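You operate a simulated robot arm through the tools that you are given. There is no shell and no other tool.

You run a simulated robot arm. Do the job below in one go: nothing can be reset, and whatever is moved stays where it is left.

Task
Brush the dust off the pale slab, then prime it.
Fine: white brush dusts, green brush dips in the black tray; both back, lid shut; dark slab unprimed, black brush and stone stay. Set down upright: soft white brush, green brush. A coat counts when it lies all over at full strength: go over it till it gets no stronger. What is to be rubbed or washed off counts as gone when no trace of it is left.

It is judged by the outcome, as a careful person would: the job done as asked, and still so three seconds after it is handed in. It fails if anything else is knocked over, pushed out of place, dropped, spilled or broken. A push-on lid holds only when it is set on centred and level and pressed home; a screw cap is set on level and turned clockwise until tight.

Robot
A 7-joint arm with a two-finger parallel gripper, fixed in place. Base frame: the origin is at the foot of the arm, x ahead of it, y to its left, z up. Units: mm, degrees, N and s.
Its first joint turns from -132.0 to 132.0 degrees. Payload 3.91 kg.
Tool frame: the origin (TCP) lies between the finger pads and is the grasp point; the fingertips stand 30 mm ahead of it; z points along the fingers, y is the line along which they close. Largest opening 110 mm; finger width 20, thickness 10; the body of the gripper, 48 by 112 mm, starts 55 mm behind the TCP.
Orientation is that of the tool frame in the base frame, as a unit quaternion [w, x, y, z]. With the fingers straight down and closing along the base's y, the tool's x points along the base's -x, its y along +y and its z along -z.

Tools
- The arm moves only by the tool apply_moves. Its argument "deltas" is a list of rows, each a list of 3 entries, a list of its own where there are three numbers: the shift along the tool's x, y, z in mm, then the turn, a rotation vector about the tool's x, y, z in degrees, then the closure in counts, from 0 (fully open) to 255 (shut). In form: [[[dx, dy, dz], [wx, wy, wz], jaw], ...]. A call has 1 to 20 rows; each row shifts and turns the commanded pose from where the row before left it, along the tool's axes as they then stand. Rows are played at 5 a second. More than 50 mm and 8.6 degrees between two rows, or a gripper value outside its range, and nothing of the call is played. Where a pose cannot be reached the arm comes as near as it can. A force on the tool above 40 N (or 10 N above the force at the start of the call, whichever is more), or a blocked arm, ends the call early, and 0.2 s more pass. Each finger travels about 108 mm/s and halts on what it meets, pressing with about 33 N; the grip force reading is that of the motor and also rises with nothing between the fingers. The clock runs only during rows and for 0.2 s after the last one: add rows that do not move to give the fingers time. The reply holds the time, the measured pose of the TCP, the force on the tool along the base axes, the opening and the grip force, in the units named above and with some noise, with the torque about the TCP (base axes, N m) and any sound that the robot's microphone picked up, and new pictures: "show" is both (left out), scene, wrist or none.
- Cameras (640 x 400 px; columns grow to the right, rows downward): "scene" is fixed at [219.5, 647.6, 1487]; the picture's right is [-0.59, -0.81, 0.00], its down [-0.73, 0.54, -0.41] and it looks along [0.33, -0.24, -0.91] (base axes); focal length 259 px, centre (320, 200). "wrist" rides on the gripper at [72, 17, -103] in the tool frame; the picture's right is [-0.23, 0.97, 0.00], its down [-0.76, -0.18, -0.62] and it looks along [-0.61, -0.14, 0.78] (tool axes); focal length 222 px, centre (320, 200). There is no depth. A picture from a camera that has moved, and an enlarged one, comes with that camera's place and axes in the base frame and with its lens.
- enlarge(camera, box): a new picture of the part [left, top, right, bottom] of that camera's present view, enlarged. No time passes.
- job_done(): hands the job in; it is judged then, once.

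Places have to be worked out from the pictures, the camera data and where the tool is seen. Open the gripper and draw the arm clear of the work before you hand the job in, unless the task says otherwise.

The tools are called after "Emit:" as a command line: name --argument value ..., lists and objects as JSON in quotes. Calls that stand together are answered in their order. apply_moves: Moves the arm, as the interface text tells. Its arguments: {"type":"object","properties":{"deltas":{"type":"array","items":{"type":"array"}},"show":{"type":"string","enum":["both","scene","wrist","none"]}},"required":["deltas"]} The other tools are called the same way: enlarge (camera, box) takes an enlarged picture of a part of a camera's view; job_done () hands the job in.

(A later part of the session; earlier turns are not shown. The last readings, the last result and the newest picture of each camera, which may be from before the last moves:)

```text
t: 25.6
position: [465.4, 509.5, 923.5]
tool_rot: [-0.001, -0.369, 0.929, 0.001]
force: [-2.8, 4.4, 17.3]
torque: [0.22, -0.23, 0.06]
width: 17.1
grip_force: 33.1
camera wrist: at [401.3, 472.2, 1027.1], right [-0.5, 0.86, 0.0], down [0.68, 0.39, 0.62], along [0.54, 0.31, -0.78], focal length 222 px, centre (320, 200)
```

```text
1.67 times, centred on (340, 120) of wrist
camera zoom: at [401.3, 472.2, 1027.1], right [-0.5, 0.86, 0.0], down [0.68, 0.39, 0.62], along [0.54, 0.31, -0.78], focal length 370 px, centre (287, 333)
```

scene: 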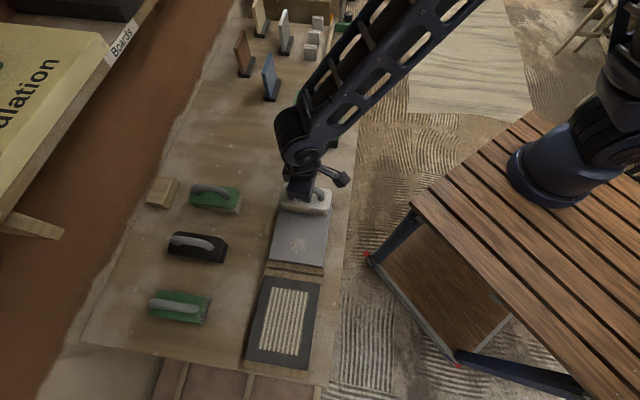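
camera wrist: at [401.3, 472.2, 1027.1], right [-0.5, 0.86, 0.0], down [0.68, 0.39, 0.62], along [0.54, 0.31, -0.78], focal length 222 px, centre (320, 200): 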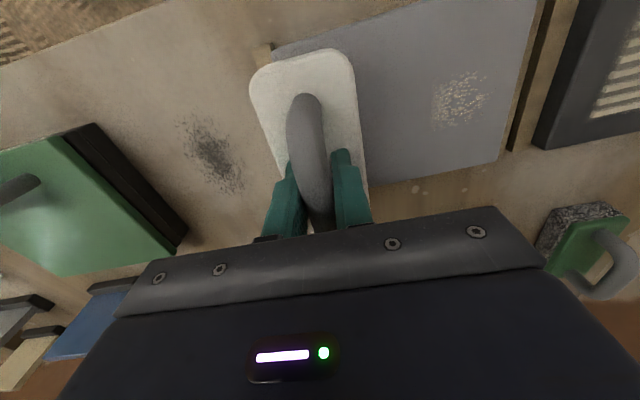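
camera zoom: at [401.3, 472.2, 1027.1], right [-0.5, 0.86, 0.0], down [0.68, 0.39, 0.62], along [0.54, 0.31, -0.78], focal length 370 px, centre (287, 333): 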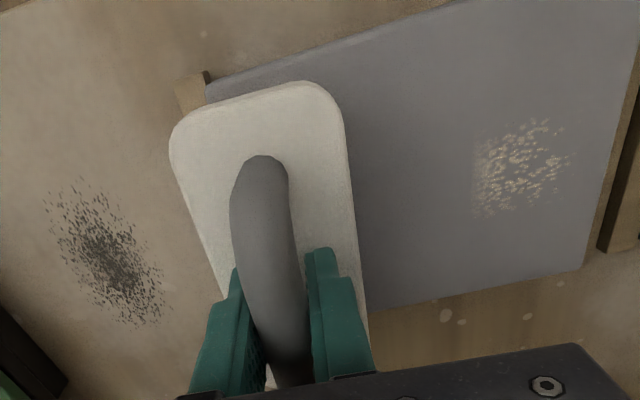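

Most dust is gone; a patch remains where the first stroke began. I'll stroke back over it and forward again, staying clear of the dark slab.

Emit:
apply_moves --deltas '[[[0, 15, 0], [0, 0, 0], 255], [[0, 15, 0], [0, 0, 0], 255], [[0, 15, 0], [0, 0, 0], 255], [[0, 15, 0], [0, 0, 0], 255], [[0, 15, 0], [0, 0, 0], 255], [[0, 15, 0], [0, 0, 0], 255], [[0, 15, 0], [0, 0, 0], 255], [[0, 15, 0], [0, 0, 0], 255], [[0, 10, 0], [0, 0, 0], 255], [[0, -15, 0], [0, 0, 0], 255], [[0, -15, 0], [0, 0, 0], 255], [[0, -15, 0], [0, 0, 0], 255], [[0, -15, 0], [0, 0, 0], 255], [[0, -15, 0], [0, 0, 0], 255], [[0, -15, 0], [0, 0, 0], 255], [[0, -15, 0], [0, 0, 0], 255], [[0, -15, 0], [0, 0, 0], 255], [[0, -10, 0], [0, 0, 0], 255], [[0, 0, 0], [0, 0, 0], 255]]' --show "both"

Emit:
enlarge --camera "wrist" --box '[300, 0, 540, 240]'

Emit:
enlarge --camera "scene" --box '[250, 180, 350, 280]'

```text
t: 29.6
position: [465.3, 510.3, 923.4]
tool_rot: [-0.001, -0.37, 0.929, 0.001]
force: [-0.4, 1.2, 7.3]
torque: [-0.2, 0.07, 0.01]
width: 17.3
grip_force: 33.2
camera wrist: at [399.6, 472.7, 1027.1], right [-0.5, 0.86, 0.0], down [0.68, 0.39, 0.62], along [0.54, 0.31, -0.78], focal length 222 px, centre (320, 200)
```

scene: 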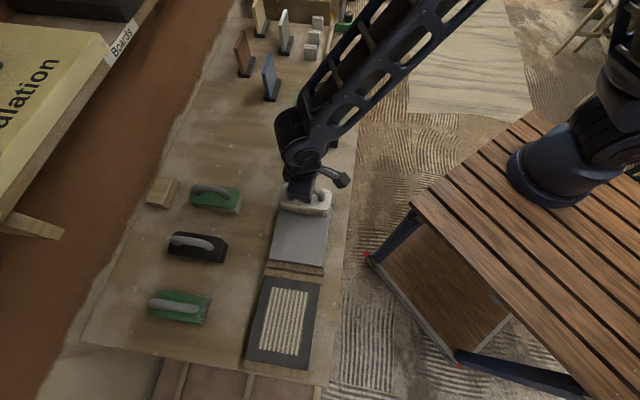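
wrist: 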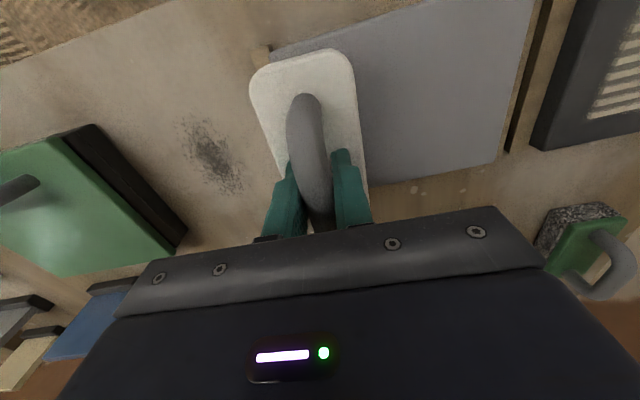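

```text
1.67 times, centred on (420, 120) of wrist
camera zoom: at [399.6, 472.7, 1027.1], right [-0.5, 0.86, 0.0], down [0.68, 0.39, 0.62], along [0.54, 0.31, -0.78], focal length 370 px, centre (153, 333)
```

zoom: 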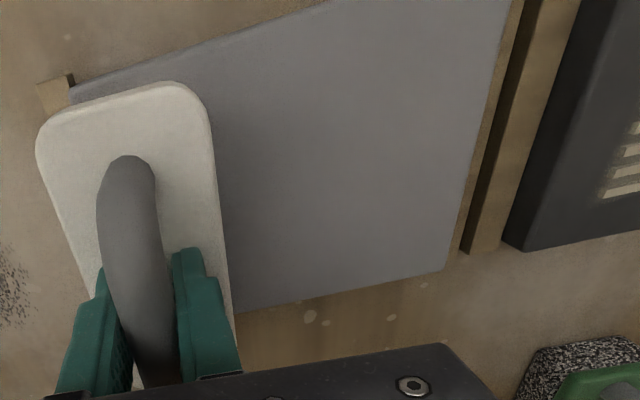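

```text
4.00 times, centred on (300, 230) of scene
camera zoom: at [219.5, 647.6, 1487.0], right [-0.59, -0.81, 0.0], down [-0.73, 0.54, -0.41], along [0.33, -0.24, -0.91], focal length 1037 px, centre (400, 80)
```

zoom: 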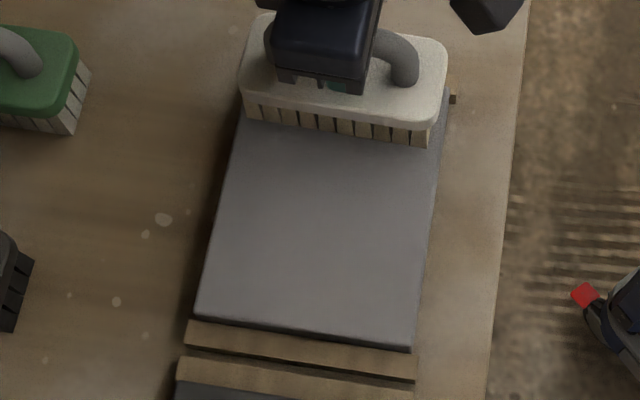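

The slab looks clean. For certainty against faint traces I'll run two more lanes shifted 10 mm to either side.

Emit:
apply_moves --deltas '[[[10, 0, 0.2], [0, 0, 0], 255], [[0, 15, 0], [0, 0, 0], 255], [[0, 15, 0], [0, 0, 0], 255], [[0, 15, 0], [0, 0, 0], 255], [[0, 15, 0], [0, 0, 0], 255], [[0, 15, 0], [0, 0, 0], 255], [[0, 15, 0], [0, 0, 0], 255], [[0, 15, 0], [0, 0, 0], 255], [[0, 15, 0], [0, 0, 0], 255], [[0, 12, 0], [0, 0, 0], 255], [[-20, 0, 0], [0, 0, 0], 255], [[0, -15, 0], [0, 0, 0], 255], [[0, -15, 0], [0, 0, 0], 255], [[0, -15, 0], [0, 0, 0], 255], [[0, -15, 0], [0, 0, 0], 255], [[0, -15, 0], [0, 0, 0], 255], [[0, -15, 0], [0, 0, 0], 255], [[0, -15, 0], [0, 0, 0], 255], [[0, -15, 0], [0, 0, 0], 255], [[0, -15, 0], [0, 0, 0], 255]]' --show "none"

Emit:
apply_moves --deltas '[[[10, 0, 0], [0, 0, 0], 255], [[0, 15, 0], [0, 0, 0], 255], [[0, 15, 0], [0, 0, 0], 255], [[0, 15, 0], [0, 0, 0], 255], [[0, 15, 0], [0, 0, 0], 255], [[0, 15, 0], [0, 0, 0], 255], [[0, 15, 0], [0, 0, 0], 255], [[0, 15, 0], [0, 0, 0], 255], [[0, 15, 0], [0, 0, 0], 255], [[0, 15, 0], [0, 0, 0], 255], [[0, -15, 0], [0, 0, 0], 255], [[0, -15, 0], [0, 0, 0], 255], [[0, -15, 0], [0, 0, 0], 255], [[0, -15, 0], [0, 0, 0], 255], [[0, -15, 0], [0, 0, 0], 255], [[0, -15, 0], [0, 0, 0], 255], [[0, -15, 0], [0, 0, 0], 255], [[0, -15, 0], [0, 0, 0], 255], [[0, -15, 0], [0, 0, 0], 255], [[0, -15, 0], [0, 0, 0], 255]]' --show "none"

```text
t: 33.8
position: [473.9, 516.2, 924.6]
tool_rot: [-0.002, -0.369, 0.929, 0.0]
force: [0.4, 0.5, -1.5]
torque: [-0.03, -0.01, 0.03]
width: 17.0
grip_force: 33.2
```

```text
t: 38.0
position: [477.9, 498.2, 923.5]
tool_rot: [-0.001, -0.369, 0.93, 0.0]
force: [-1.8, 2.3, 11.1]
torque: [-0.08, 0.31, -0.09]
width: 17.3
grip_force: 33.2
```

Sweeps complete. I'll lift off and inspect the slab.

Emit:
apply_moves --deltas '[[[0, 0, -20], [0, 0, 0], 255], [[0, 0, -30], [0, 0, 0], 255], [[-20, -35, -10], [0, 0, 0], 255], [[-20, -35, 0], [0, 0, 0], 255], [[0, 0, 0], [0, 0, 0], 255], [[0, 0, 0], [0, 0, 0], 255]]' --show "both"

Emit:
enlarge --camera "scene" --box '[250, 180, 350, 280]'

Emit:
enlarge --camera "wrist" --box '[380, 0, 620, 180]'

```text
t: 39.4
position: [558.4, 474.3, 981.5]
tool_rot: [0.0, -0.369, 0.929, 0.001]
force: [0.5, -0.7, -2.5]
torque: [0.03, 0.03, 0.0]
width: 17.1
grip_force: 33.5
camera wrist: at [492.9, 436.9, 1085.6], right [-0.5, 0.86, 0.0], down [0.68, 0.39, 0.62], along [0.54, 0.31, -0.78], focal length 222 px, centre (320, 200)
```

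scene: 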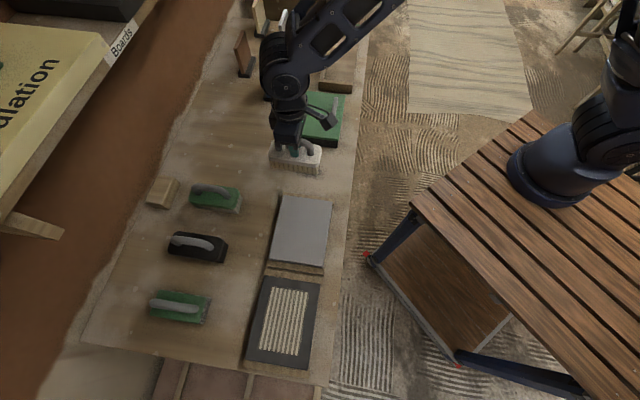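
wrist: 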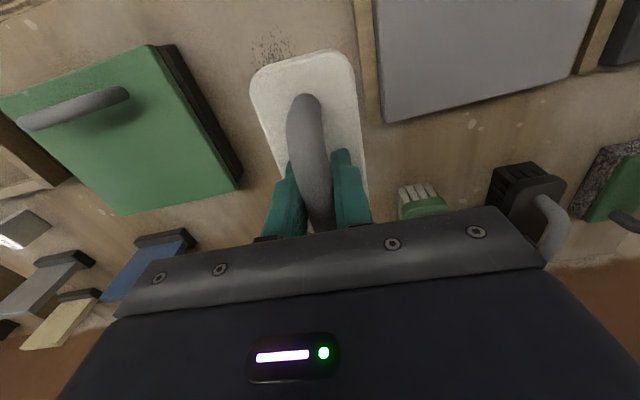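

```text
4.00 times, centred on (300, 230) of scene
camera zoom: at [219.5, 647.6, 1487.0], right [-0.59, -0.81, 0.0], down [-0.73, 0.54, -0.41], along [0.33, -0.24, -0.91], focal length 1037 px, centre (400, 80)
```

zoom: 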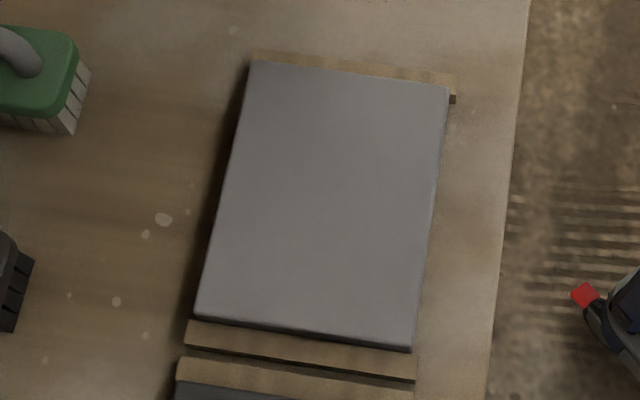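

```text
2.22 times, centred on (500, 90) of wrist
camera zoom: at [492.9, 436.9, 1085.6], right [-0.5, 0.86, 0.0], down [0.68, 0.39, 0.62], along [0.54, 0.31, -0.78], focal length 494 px, centre (-80, 444)
```

zoom: 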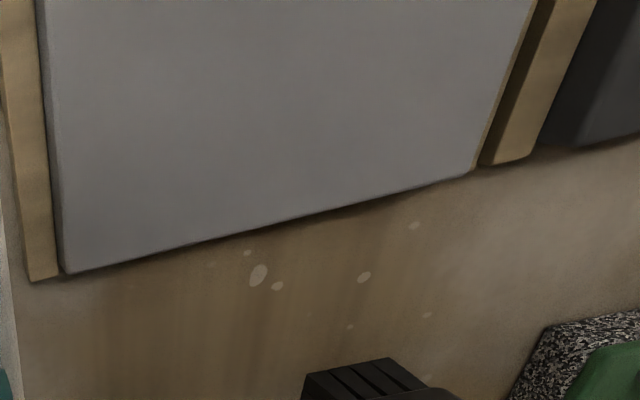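

Slab is clean and unmoved. Now returning the white brush above its home spot and lowering most of the way.

Emit:
apply_moves --deltas '[[[-35.5, -4.7, 0], [0, 0, 0], 255], [[-35.5, -4.7, 0], [0, 0, 0], 255], [[-35.5, -4.7, 0], [0, 0, 0], 255], [[-35.5, -4.7, 0], [0, 0, 0], 255], [[-35.5, -4.7, 0], [0, 0, 0], 255], [[-35.5, -4.7, 0], [0, 0, 0], 255], [[0, 0, 25], [0, 0, 0], 255], [[0, 0, 25], [0, 0, 0], 255], [[0, 0, 25], [0, 0, 0], 255], [[0, 0, 10], [0, 0, 0], 255], [[0, 0, 0], [0, 0, 0], 255], [[0, 0, 0], [0, 0, 0], 255]]' --show "both"

Emit:
enlarge --camera "scene" --box '[190, 110, 270, 190]'

```text
t: 42.0
position: [729.9, 598.8, 897.8]
tool_rot: [-0.001, -0.369, 0.929, 0.001]
force: [0.1, 1.0, -1.5]
torque: [-0.05, -0.01, -0.02]
width: 17.2
grip_force: 33.0
camera wrist: at [664.1, 561.1, 1001.2], right [-0.5, 0.86, 0.0], down [0.68, 0.39, 0.62], along [0.54, 0.31, -0.78], focal length 222 px, centre (320, 200)
```

scene: 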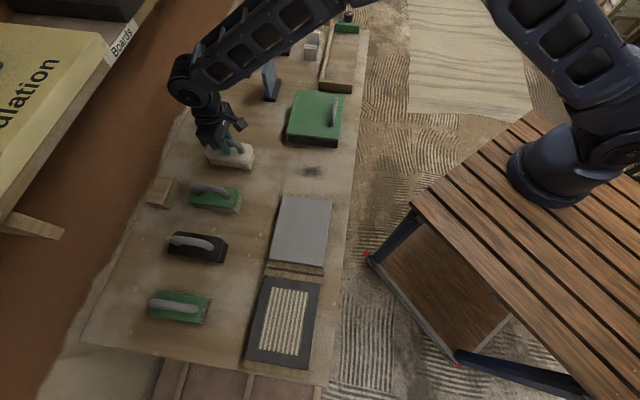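
wrist: 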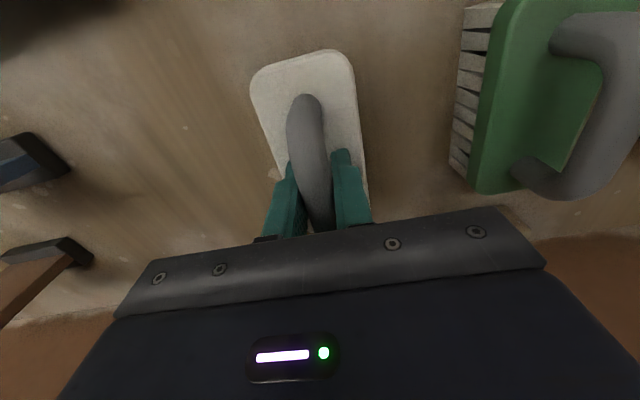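

```text
5.00 times, centred on (230, 150) of scene
camera zoom: at [219.5, 647.6, 1487.0], right [-0.59, -0.81, 0.0], down [-0.73, 0.54, -0.41], along [0.33, -0.24, -0.91], focal length 1297 px, centre (770, 450)
```

zoom: 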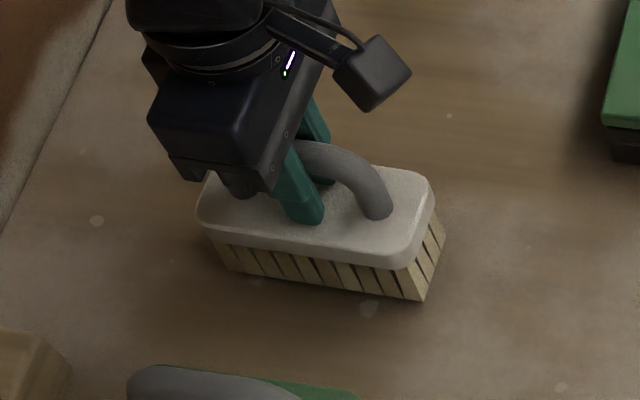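

10 mm above home and aligned. I'll nudge 2 mm outward and lower gently to contact.

Emit:
apply_moves --deltas '[[[-2, 1, 4], [0, 0, 0], 255], [[0, 0, 3], [0, 0, 0], 255], [[0, 0, 0], [0, 0, 0], 255]]' --show "none"

Emit:
apply_moves --deltas '[[[0, 0, 1.5], [0, 0, 0], 255], [[0, 0, 0], [0, 0, 0], 255]]' --show "none"

Emit:
apply_moves --deltas '[[[0, 0, 1], [0, 0, 0], 255], [[0, 0, 0], [0, 0, 0], 255]]' --show "none"

```text
t: 42.8
position: [729.6, 600.6, 889.4]
tool_rot: [-0.002, -0.369, 0.929, 0.001]
force: [0.7, 0.1, -1.5]
torque: [-0.01, 0.03, -0.05]
width: 17.1
grip_force: 33.1
```

```text
t: 43.4
position: [730.6, 601.1, 888.2]
tool_rot: [-0.001, -0.369, 0.929, 0.0]
force: [0.4, 0.7, -2.2]
torque: [-0.02, 0.02, 0.02]
width: 17.2
grip_force: 32.8
```

```text
t: 44.0
position: [730.3, 602.7, 888.1]
tool_rot: [-0.001, -0.369, 0.929, 0.0]
force: [-0.1, -0.6, 2.3]
torque: [0.08, -0.18, 0.02]
width: 17.1
grip_force: 32.6
```

Light contact on the bench (force turned positive). Releasing the white brush and backing straight up.

Emit:
apply_moves --deltas '[[[0, 0, 0], [0, 0, 0], 200], [[0, 0, 0], [0, 0, 0], 130], [[0, 0, 0], [0, 0, 0], 110], [[0, 0, 0], [0, 0, 0], 110], [[0, 0, -20], [0, 0, 0], 110], [[0, 0, -35], [0, 0, 0], 110], [[0, 0, -40], [0, 0, 0], 110], [[0, 0, -20], [0, 0, 0], 110], [[0, 0, 0], [0, 0, 0], 110], [[0, 0, 0], [0, 0, 0], 110]]'

Emit:
enlarge --camera "scene" --box '[170, 110, 290, 230]'

```text
t: 46.2
position: [730.3, 599.7, 1003.8]
tool_rot: [-0.001, -0.369, 0.93, 0.0]
force: [0.7, 0.0, 0.0]
torque: [0.03, 0.01, 0.01]
width: 62.4
grip_force: 0.1
camera wrist: at [664.4, 562.3, 1107.9], right [-0.5, 0.86, 0.0], down [0.68, 0.39, 0.62], along [0.54, 0.31, -0.78], focal length 222 px, centre (320, 200)
```

scene: 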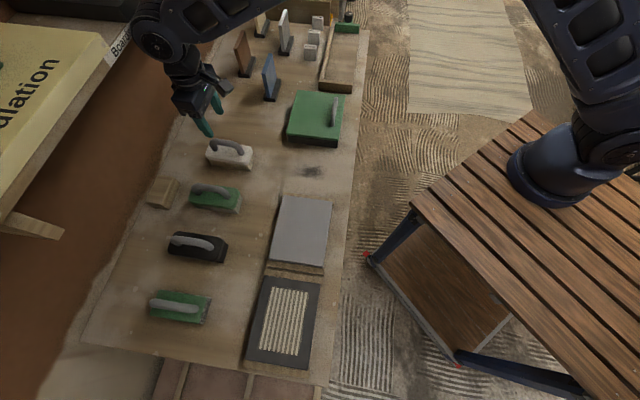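
wrist: 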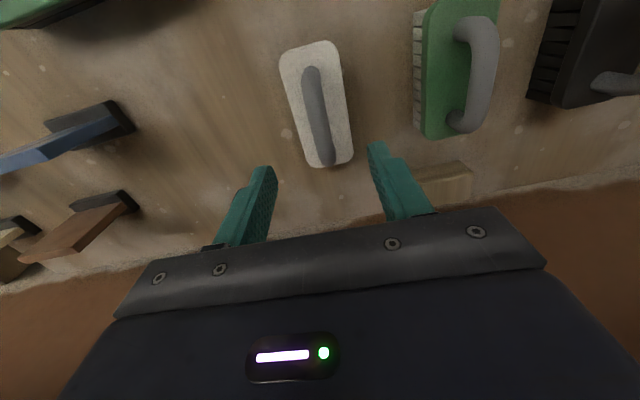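

```text
3.33 times, centred on (230, 170) of scene
camera zoom: at [219.5, 647.6, 1487.0], right [-0.59, -0.81, 0.0], down [-0.73, 0.54, -0.41], along [0.33, -0.24, -0.91], focal length 864 px, centre (620, 300)
```

zoom: 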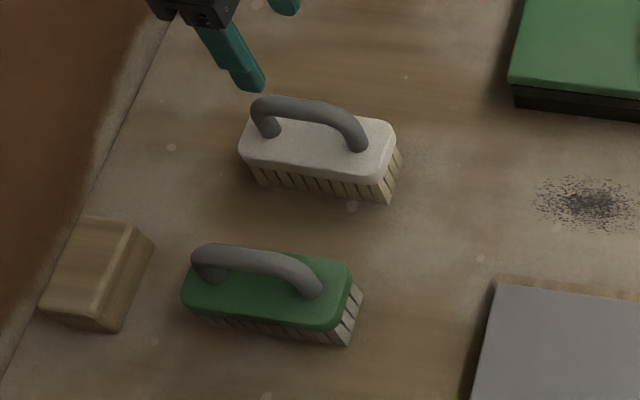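

White brush is back upright at its home. Next I'll examine the lidded tray to understand how the lid opens.

Emit:
enlarge --camera "scene" --box '[280, 80, 350, 150]'

Emit:
apply_moves --deltas '[[[0, -40, 0], [0, 0, 0], 110], [[5, -40, 0], [0, 0, 0], 110], [[10, -40, 0], [0, 0, 0], 110], [[10, -40, 0], [0, 0, 0], 110], [[10, -40, 0], [0, 0, 0], 110], [[0, 0, 0], [0, 0, 0], 110], [[0, 0, 0], [0, 0, 0], 110]]'

Emit:
enlarge --camera "wrist" --box '[200, 0, 460, 240]'

```text
5.71 times, centred on (315, 115) of scene
camera zoom: at [219.5, 647.6, 1487.0], right [-0.59, -0.81, 0.0], down [-0.73, 0.54, -0.41], along [0.33, -0.24, -0.91], focal length 1482 px, centre (349, 686)
```

zoom: 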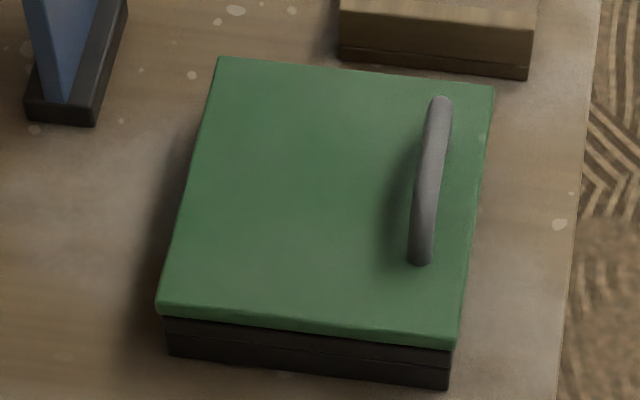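

```text
t: 47.8
position: [840.3, 431.9, 1002.2]
tool_rot: [-0.002, -0.37, 0.929, 0.0]
force: [-0.6, 0.0, -0.6]
torque: [0.0, 0.01, 0.0]
width: 62.7
grip_force: 0.1
camera wrist: at [776.3, 394.4, 1106.2], right [-0.5, 0.86, 0.0], down [0.68, 0.39, 0.62], along [0.54, 0.31, -0.78], focal length 222 px, centre (320, 200)
```

scene: 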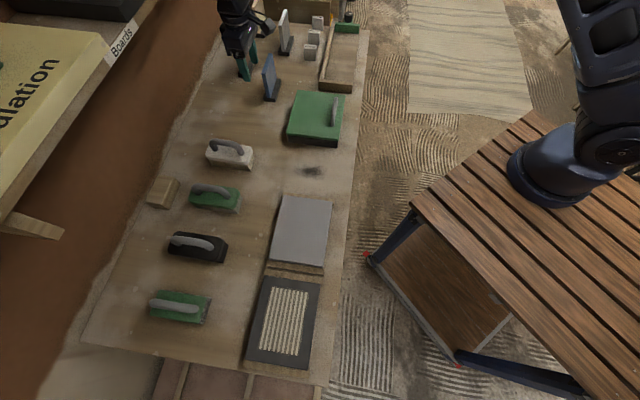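
wrist: 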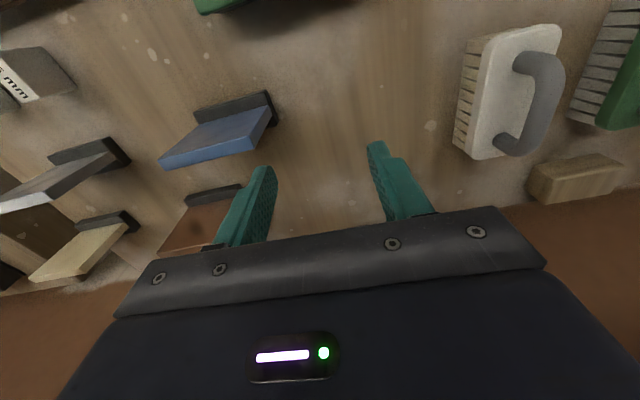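

```text
1.67 times, centred on (330, 120) of wrist
camera zoom: at [776.3, 394.4, 1106.2], right [-0.5, 0.86, 0.0], down [0.68, 0.39, 0.62], along [0.54, 0.31, -0.78], focal length 370 px, centre (303, 333)
```

zoom: 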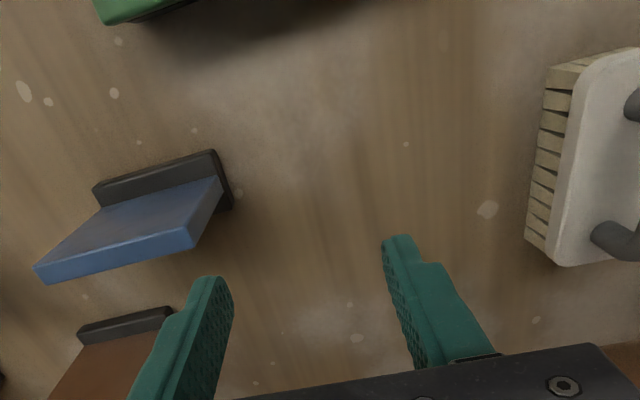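

No hinge hardware is visible from here, but the handle lies near the robot-side edge (centre ≈(656,274), z≈878), suggesting a lid hinged on the far edge. I'll turn the tool 90° so the fingers close across that bar and hover above it.

Emit:
apply_moves --deltas '[[[0, 0, -3], [0, 0, 8.2], 110], [[0, 0, -3], [0, 0, 8.2], 110], [[0, 0, -3], [0, 0, 8.2], 110], [[0, 0, 0], [0, 0, 8.2], 110], [[0, 0, 0], [0, 0, 8.2], 110], [[0, 0, 0], [0, 0, 8.2], 110], [[0, 0, 0], [0, 0, 8.2], 110], [[0, 0, 0], [0, 0, 8.2], 110], [[0, 0, 0], [0, 0, 8.2], 110], [[0, 0, 0], [0, 0, 8.2], 110], [[0, 0, 0], [0, 0, 8], 110], [[1.9, -40.4, 0], [0, 0, 0], 110], [[1.9, -40.4, 0], [0, 0, 0], 110], [[1.9, -40.4, 0], [0, 0, 0], 110], [[1.9, -40.4, 0], [0, 0, 0], 110], [[1.9, -40.4, 0], [0, 0, 0], 110], [[1.9, -40.4, 0], [0, 0, 0], 110], [[0, 0, 0], [0, 0, 0], 110], [[0, 0, 0], [0, 0, 0], 110]]'

Emit:
enlarge --camera "wrist" --box '[200, 0, 460, 240]'

```text
t: 51.8
position: [659.9, 275.6, 1014.7]
tool_rot: [-0.001, 0.396, 0.918, -0.001]
force: [0.1, 0.0, 0.0]
torque: [0.0, -0.01, 0.0]
width: 62.3
grip_force: 0.0
camera wrist: at [621.2, 339.1, 1118.5], right [0.86, 0.5, 0.0], down [0.39, -0.68, 0.62], along [0.31, -0.54, -0.78], focal length 222 px, centre (320, 200)
```

scene: 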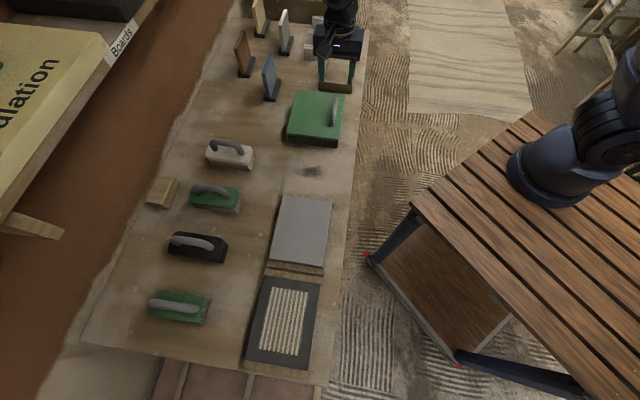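
wrist: 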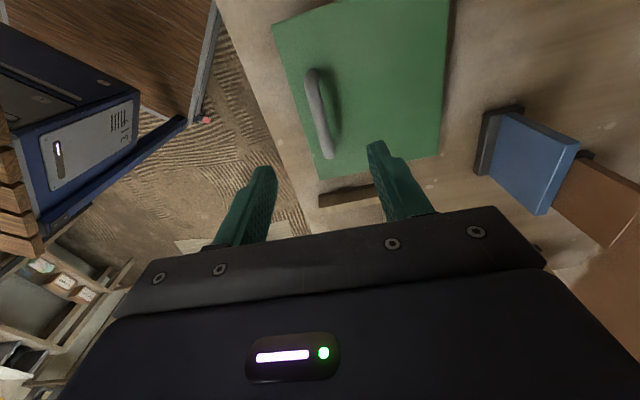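

```text
1.67 times, centred on (330, 120) of wrist
camera zoom: at [621.2, 339.1, 1118.5], right [0.86, 0.5, 0.0], down [0.39, -0.68, 0.62], along [0.31, -0.54, -0.78], focal length 370 px, centre (303, 333)
```

zoom: 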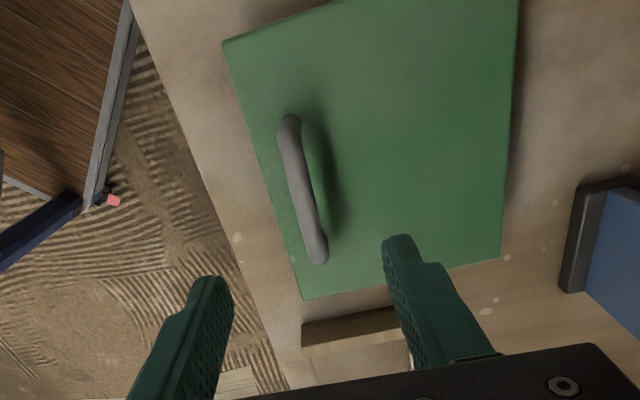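

Both views agree: handle bar mid ≈(663,270), its top ≈z 878 over lid top ≈850. I'll align and descend to z≈905 for a check.

Emit:
apply_moves --deltas '[[[-6.5, -1.2, 30], [0, 0, 0], 110], [[0, 0, 40], [0, 0, 0], 110], [[0, 0, 38], [0, 0, 0], 110], [[0, 0, 0], [0, 0, 0], 110], [[0, 0, 0], [0, 0, 0], 110]]'

Emit:
enlarge --camera "wrist" --box '[220, 60, 420, 260]'

Emit:
enlarge --camera "scene" --box '[280, 80, 350, 150]'

```text
t: 53.0
position: [664.8, 267.7, 903.2]
tool_rot: [-0.001, 0.397, 0.918, -0.001]
force: [-0.4, -0.3, 1.4]
torque: [-0.02, 0.03, 0.01]
width: 62.2
grip_force: 0.0
camera wrist: at [626.2, 331.1, 1007.4], right [0.86, 0.5, 0.0], down [0.39, -0.68, 0.62], along [0.31, -0.54, -0.78], focal length 222 px, centre (320, 200)
```

scene: 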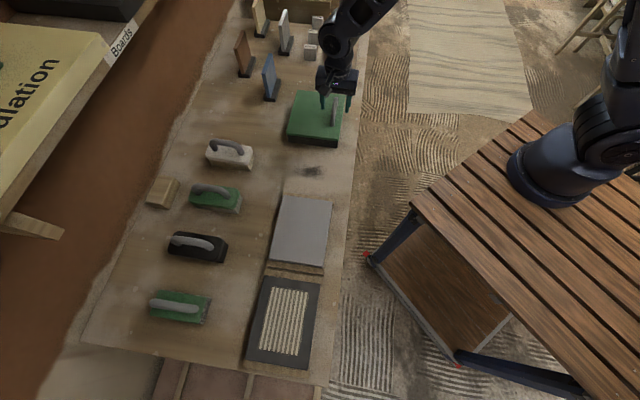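
wrist: 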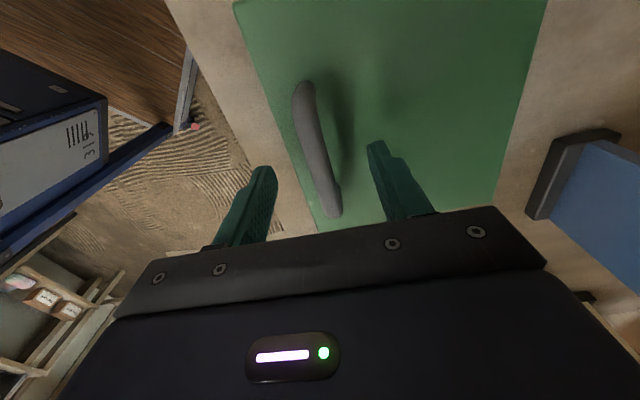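

```text
2.00 times, centred on (320, 160) of wrist
camera zoom: at [626.2, 331.1, 1007.4], right [0.86, 0.5, 0.0], down [0.39, -0.68, 0.62], along [0.31, -0.54, -0.78], focal length 444 px, centre (320, 280)
```

zoom: 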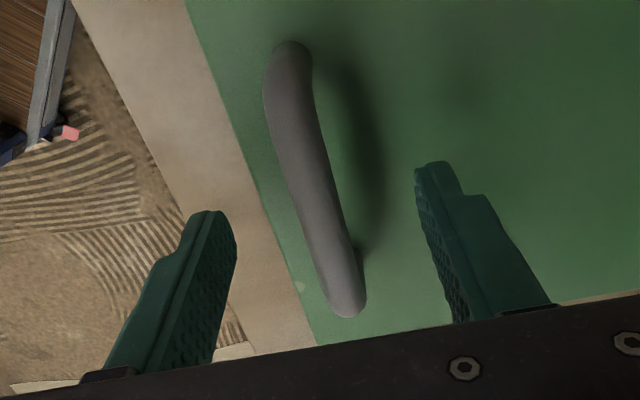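

```text
5.71 times, centred on (315, 115) of scene
camera zoom: at [219.5, 647.6, 1487.0], right [-0.59, -0.81, 0.0], down [-0.73, 0.54, -0.41], along [0.33, -0.24, -0.91], focal length 1482 px, centre (349, 686)
```

zoom: 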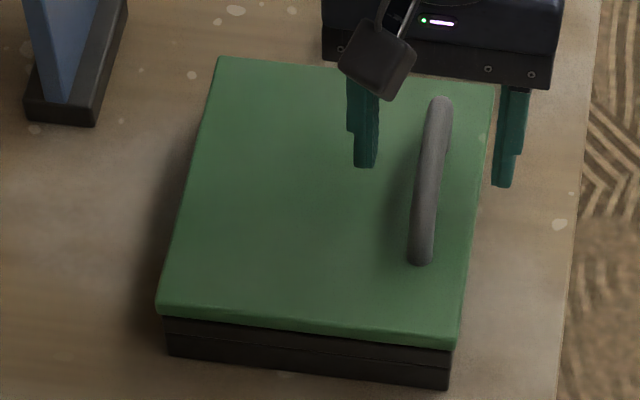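

Bar is centred between the fingers. Lowering to z≈887 (tips ~857, just above the lid) and closing.

Emit:
apply_moves --deltas '[[[0, 0, 10], [0, 0, 0], 110], [[0, 0, 6], [0, 0, 0], 110], [[0, 0, 0], [0, 0, 0], 110], [[0, 0, 0], [0, 0, 0], 180], [[0, 0, 0], [0, 0, 0], 255], [[0, 0, 0], [0, 0, 0], 255], [[0, 0, 0], [0, 0, 0], 255]]'

Emit:
enlarge --camera "wrist" --box '[220, 60, 420, 260]'

Emit:
enlarge --camera "scene" --box '[280, 80, 350, 150]'

```text
t: 54.6
position: [663.8, 269.5, 887.7]
tool_rot: [-0.001, 0.396, 0.918, 0.0]
force: [29.9, 24.9, -9.5]
torque: [-0.09, -0.42, 0.94]
width: 13.6
grip_force: 44.8
camera wrist: at [625.4, 332.8, 991.8], right [0.86, 0.5, 0.0], down [0.39, -0.68, 0.62], along [0.31, -0.54, -0.78], focal length 222 px, centre (320, 200)
```

scene: 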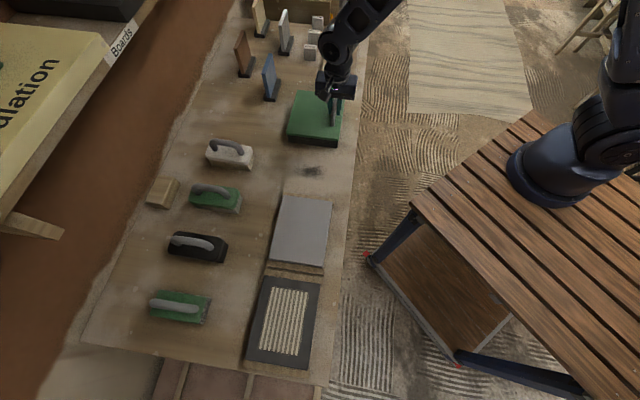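
wrist: 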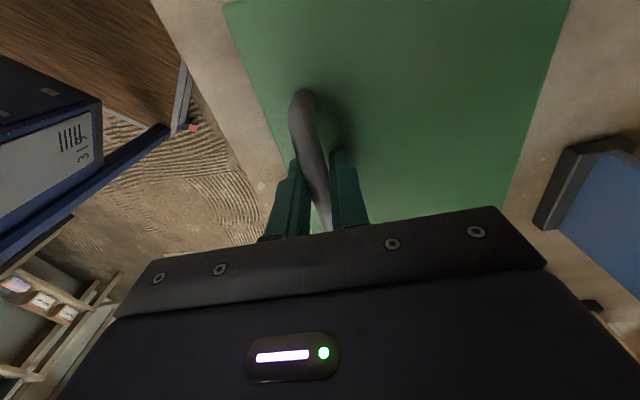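

```text
2.00 times, centred on (320, 160) of wrist
camera zoom: at [625.4, 332.8, 991.8], right [0.86, 0.5, 0.0], down [0.39, -0.68, 0.62], along [0.31, -0.54, -0.78], focal length 444 px, centre (320, 280)
```

zoom: 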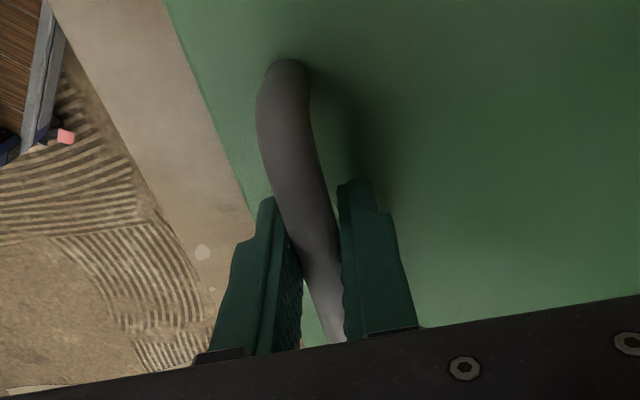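

```text
5.71 times, centred on (315, 115) of scene
camera zoom: at [219.5, 647.6, 1487.0], right [-0.59, -0.81, 0.0], down [-0.73, 0.54, -0.41], along [0.33, -0.24, -0.91], focal length 1482 px, centre (349, 686)
```

zoom: 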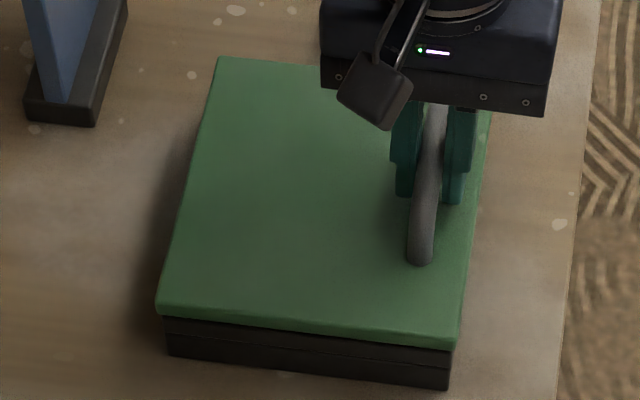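

Gripped (13.6 mm) but a 39 N side load shows the bar lies slightly toward tool +y. I'll shift that way to relieve it.

Emit:
apply_moves --deltas '[[[0, 1, 0], [0, 0, 0], 255], [[0, 0, 0], [0, 0, 0], 255]]' --show "none"

Emit:
apply_moves --deltas '[[[0, 1, 0], [0, 0, 0], 255], [[0, 0, 0], [0, 0, 0], 255]]' --show "none"

```text
t: 55.2
position: [663.2, 269.6, 888.9]
tool_rot: [-0.001, 0.396, 0.918, -0.001]
force: [25.7, 17.3, -3.5]
torque: [0.04, -0.15, 0.91]
width: 14.0
grip_force: 44.1
```

```text
t: 55.8
position: [663.3, 269.3, 887.7]
tool_rot: [-0.001, 0.397, 0.918, -0.001]
force: [20.2, 6.3, 2.4]
torque: [0.04, -0.06, 0.93]
width: 13.7
grip_force: 45.1
```

Side load falling; residual yaw torque suggests the bar is ~1–2° off. Adjusting yaw −1.2° about tool z and another 1 mm.

Emit:
apply_moves --deltas '[[[0, 0.8, 0], [0, 0, -1], 255], [[0, 0, 0], [0, 0, 0], 255], [[0, 0, 0], [0, 0, 0], 255]]' --show "none"

```text
t: 56.6
position: [663.3, 269.5, 887.9]
tool_rot: [-0.002, 0.389, 0.921, -0.001]
force: [7.5, -15.0, 3.6]
torque: [-0.13, 0.0, 0.67]
width: 13.8
grip_force: 44.7
```

Side load nearly gone; relieving the remaining along-bar load and yaw.

Emit:
apply_moves --deltas '[[[-1, 0, 0], [0, 0, -0.8], 255], [[0, 0, 0], [0, 0, 0], 255], [[0, 0, 0], [0, 0, 0], 255]]' --show "none"

```text
t: 57.4
position: [663.5, 268.9, 888.0]
tool_rot: [-0.001, 0.382, 0.924, -0.001]
force: [-2.6, -16.0, 1.1]
torque: [0.02, 0.42, -0.04]
width: 13.4
grip_force: 44.9
```

Now well-aligned (bar at ~135°). Lifting a few mm to see how the lid responds.

Emit:
apply_moves --deltas '[[[0, -0.6, -3], [0, 0, 0], 255], [[0, 0, -3], [0, 0, 0], 255], [[0, 0, 0], [0, 0, 0], 255]]'

Emit:
enlarge --camera "scene" --box '[280, 80, 350, 150]'

```text
t: 58.2
position: [665.4, 271.0, 893.9]
tool_rot: [-0.001, 0.381, 0.924, 0.001]
force: [16.3, 11.2, -6.8]
torque: [0.22, -0.15, -0.19]
width: 13.5
grip_force: 44.2
camera wrist: at [624.9, 333.3, 998.3], right [0.85, 0.53, 0.0], down [0.41, -0.66, 0.62], along [0.33, -0.53, -0.78], focal length 222 px, centre (320, 200)
```

scene: 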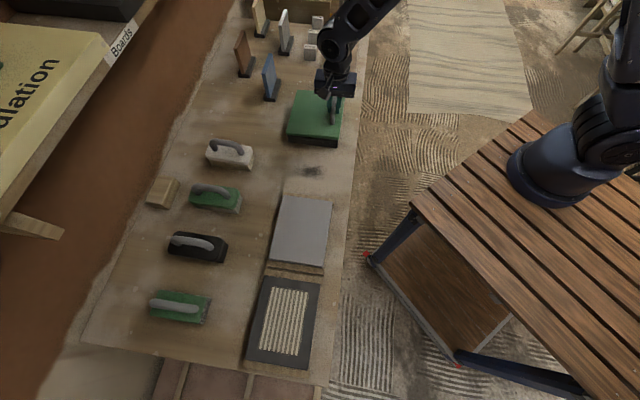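
wrist: 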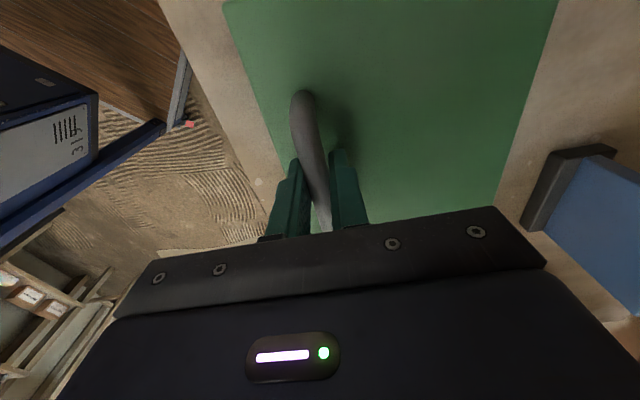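

```text
5.71 times, centred on (315, 115) of scene
camera zoom: at [219.5, 647.6, 1487.0], right [-0.59, -0.81, 0.0], down [-0.73, 0.54, -0.41], along [0.33, -0.24, -0.91], focal length 1482 px, centre (349, 686)
```

zoom: 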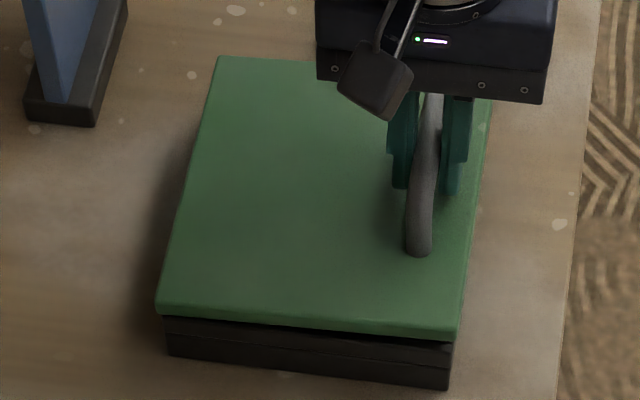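

The far edge stayed put while the near edge rose — the lid is hinged along the far edge. I'll set it back down and re-grip about 5 mm higher so the fingertips clear the plate as it swings up.

Emit:
apply_moves --deltas '[[[0, 0, 3], [0, 0, 0], 255], [[0, 0, 3], [0, 0, 0], 255], [[0, 0, 0], [0, 0, 0], 200], [[0, 0, 0], [0, 0, 0], 180], [[0, 0, -5], [0, 0, 0], 180], [[0, 0, 0], [0, 0, 0], 255], [[0, 0, 0], [0, 0, 0], 255], [[0, 0, 0], [0, 0, 0], 255]]'

Emit:
enlarge --camera "scene" --box '[280, 80, 350, 150]'

```text
t: 60.0
position: [663.0, 269.8, 893.7]
tool_rot: [-0.001, 0.382, 0.924, -0.001]
force: [-5.1, -4.9, 2.6]
torque: [-0.04, 0.06, -0.03]
width: 13.2
grip_force: 44.9
camera wrist: at [623.6, 332.1, 997.1], right [0.85, 0.53, 0.0], down [0.42, -0.66, 0.62], along [0.33, -0.53, -0.78], focal length 222 px, centre (320, 200)
```

scene: 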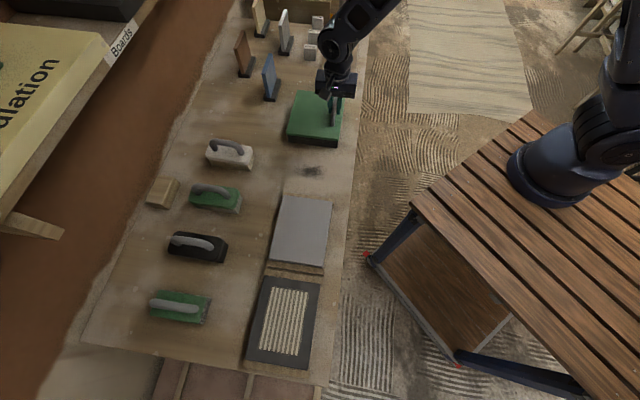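
wrist: 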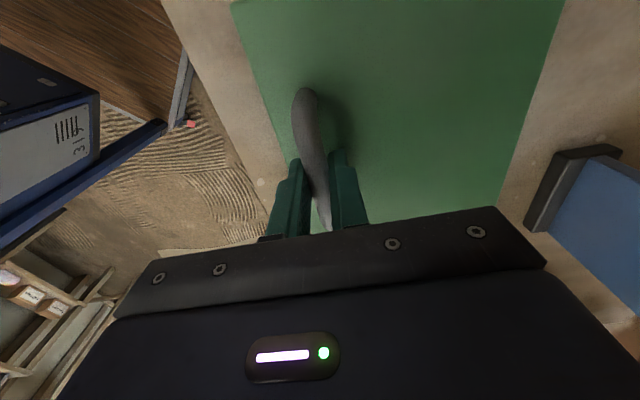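

```text
5.71 times, centred on (315, 115) of scene
camera zoom: at [219.5, 647.6, 1487.0], right [-0.59, -0.81, 0.0], down [-0.73, 0.54, -0.41], along [0.33, -0.24, -0.91], focal length 1482 px, centre (349, 686)
```

zoom: 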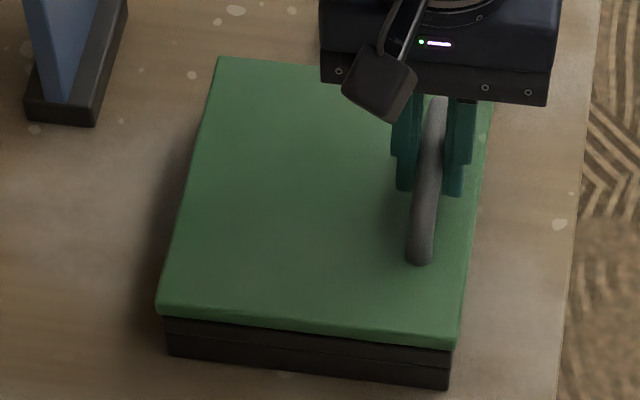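

Solid re-grip with the bar 13 mm. Starting the opening arc (hinge modelled at n≈790 mm, z≈845), first to about 20°.

Emit:
apply_moves --deltas '[[[0, 2.9, -11.4], [0, 0, 0], 255], [[0, 3.8, -11], [0, 0, 0], 255], [[0, 4.7, -10.6], [0, 0, 0], 255], [[0, 5.7, -10.2], [0, 0, 0], 255], [[0, 0, 0], [0, 0, 0], 255]]'

Emit:
enlarge --camera "scene" --box '[270, 50, 360, 150]'

```text
t: 61.2
position: [677.3, 282.5, 933.4]
tool_rot: [0.0, 0.382, 0.924, -0.001]
force: [21.7, 22.4, -22.5]
torque: [0.08, -0.44, -0.27]
width: 13.5
grip_force: 45.2
camera wrist: at [636.8, 345.4, 1039.0], right [0.85, 0.53, 0.0], down [0.42, -0.66, 0.62], along [0.33, -0.53, -0.78], focal length 222 px, centre (320, 200)
```

scene: 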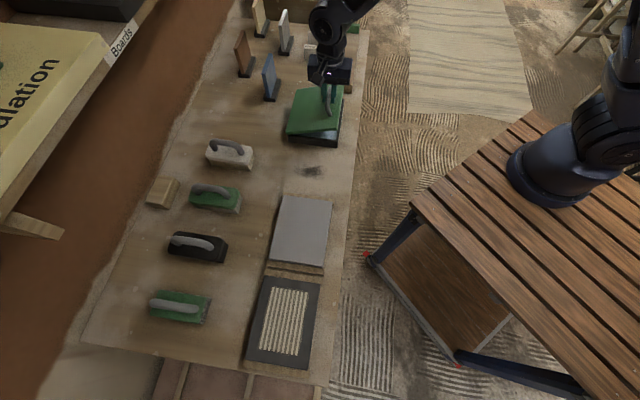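
wrist: 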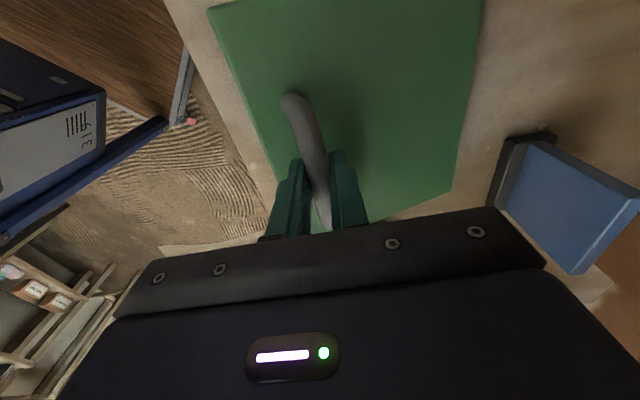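

```text
4.00 times, centred on (315, 100) of scene
camera zoom: at [219.5, 647.6, 1487.0], right [-0.59, -0.81, 0.0], down [-0.73, 0.54, -0.41], along [0.33, -0.24, -0.91], focal length 1037 px, centre (340, 600)
```

zoom: 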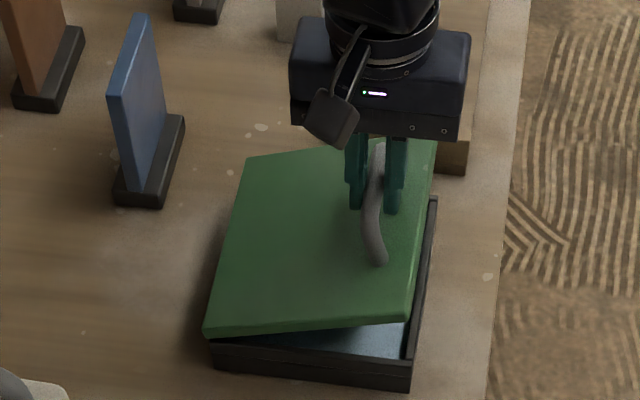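

The lid swings up; inward force indicates the hinge sits about 9 mm lower than modelled. I'll correct the arc and continue to about 40°.

Emit:
apply_moves --deltas '[[[0, 5.4, -4.4], [0, 0, 0], 255], [[0, 4.5, -4.5], [0, 0, 0], 255], [[0, 8.1, -8.7], [0, 0, 0], 255], [[0, 8.8, -7.9], [0, 0, 0], 255], [[0, 9.4, -7.2], [0, 0, 0], 255], [[0, 0, 0], [0, 0, 0], 255]]'

Emit:
enlarge --camera "scene" --box '[270, 50, 360, 150]'

```text
t: 62.6
position: [700.3, 307.4, 970.6]
tool_rot: [-0.001, 0.382, 0.924, 0.001]
force: [-28.3, -2.6, 29.6]
torque: [0.1, 0.4, -0.57]
width: 13.0
grip_force: 46.1
camera wrist: at [661.2, 369.6, 1074.0], right [0.85, 0.53, 0.0], down [0.41, -0.66, 0.62], along [0.33, -0.53, -0.78], focal length 222 px, centre (320, 200)
```

scene: 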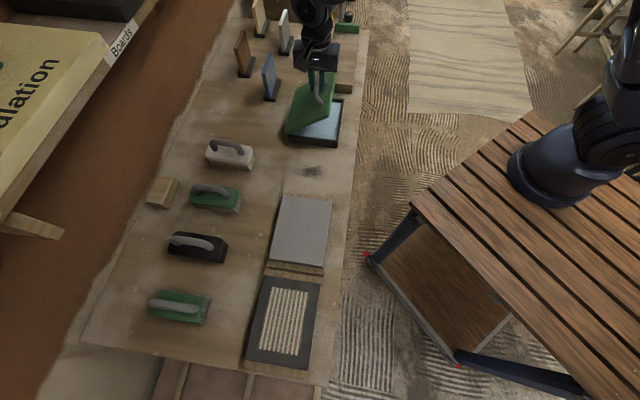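
wrist: 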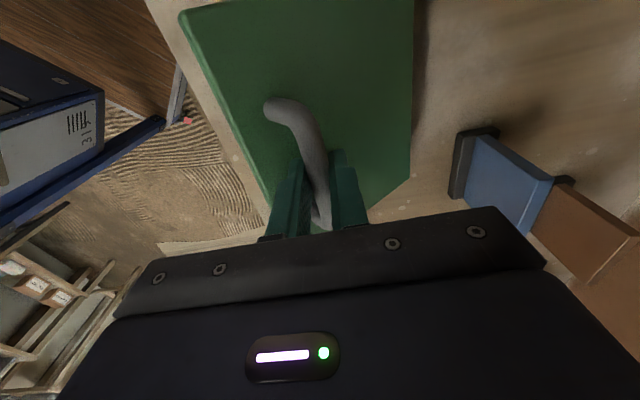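

```text
4.00 times, centred on (315, 100) of scene
camera zoom: at [219.5, 647.6, 1487.0], right [-0.59, -0.81, 0.0], down [-0.73, 0.54, -0.41], along [0.33, -0.24, -0.91], focal length 1037 px, centre (340, 600)
```

zoom: 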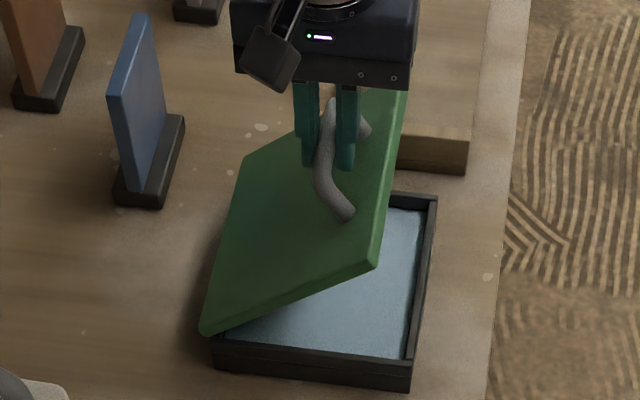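

At ~40° now, with force flipped to outward, so the true arc lies between. Let me check the tray hasn't shifted using the same zoom as before.

Emit:
enlarge --camera "scene" --box '[280, 80, 350, 150]'

```text
5.71 times, centred on (315, 115) of scene
camera zoom: at [219.5, 647.6, 1487.0], right [-0.59, -0.81, 0.0], down [-0.73, 0.54, -0.41], along [0.33, -0.24, -0.91], focal length 1482 px, centre (349, 686)
```

zoom: 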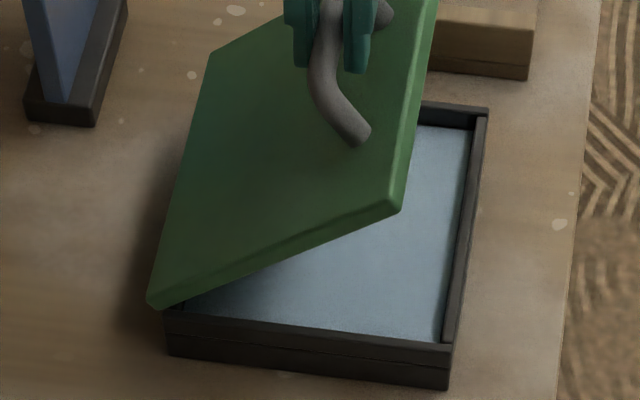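

The tray hasn't moved, and the lid's far edge motion puts the hinge near z≈840. Continuing on the refined arc to about 60°.

Emit:
apply_moves --deltas '[[[0.5, 2.5, -4.7], [0, 0, 0], 255], [[0.5, 4.6, -2.7], [0, 0, 0], 255], [[0, 10.3, -5.6], [0, 0, 0], 255], [[0, 10.8, -4.8], [0, 0, 0], 255], [[0, 0, 0], [0, 0, 0], 255]]' --show "none"

Emit:
apply_moves --deltas '[[[0, 0, 0], [0, 0, 0], 255]]'

Emit:
enlarge --camera "scene" --box '[270, 40, 360, 150]'

```text
t: 63.8
position: [722.2, 327.2, 986.4]
tool_rot: [-0.001, 0.383, 0.924, 0.0]
force: [3.1, -4.8, 1.6]
torque: [-0.28, -0.18, -0.56]
width: 13.5
grip_force: 45.4
```

```text
t: 64.2
position: [721.5, 327.2, 985.4]
tool_rot: [-0.001, 0.383, 0.924, -0.001]
force: [6.7, -6.9, 1.2]
torque: [-0.2, -0.25, -0.59]
width: 12.9
grip_force: 45.1
camera wrist: at [681.3, 389.6, 1090.0], right [0.85, 0.53, 0.0], down [0.41, -0.66, 0.62], along [0.33, -0.53, -0.78], focal length 222 px, centre (320, 200)
```

scene: 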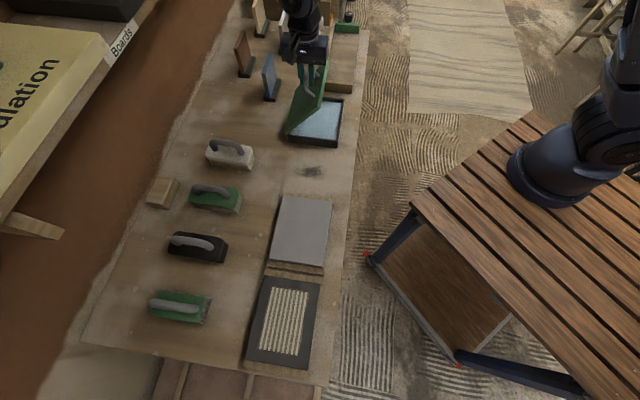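
wrist: 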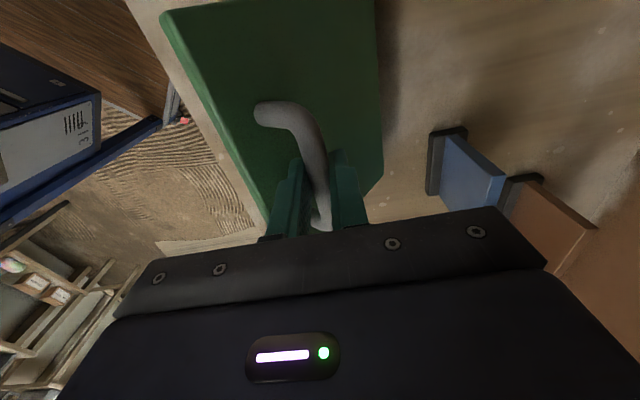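

```text
3.64 times, centred on (315, 95) of scene
camera zoom: at [219.5, 647.6, 1487.0], right [-0.59, -0.81, 0.0], down [-0.73, 0.54, -0.41], along [0.33, -0.24, -0.91], focal length 943 px, centre (338, 582)
```

zoom: 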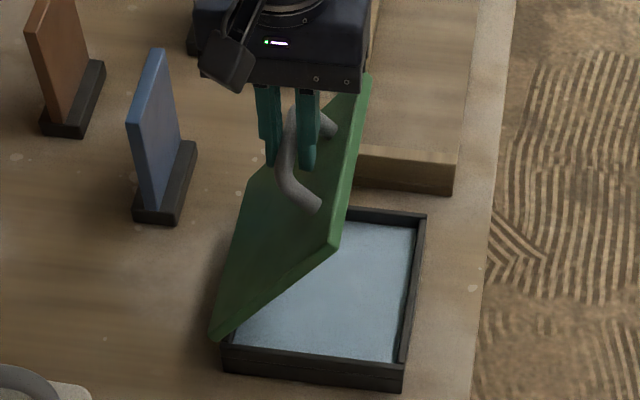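

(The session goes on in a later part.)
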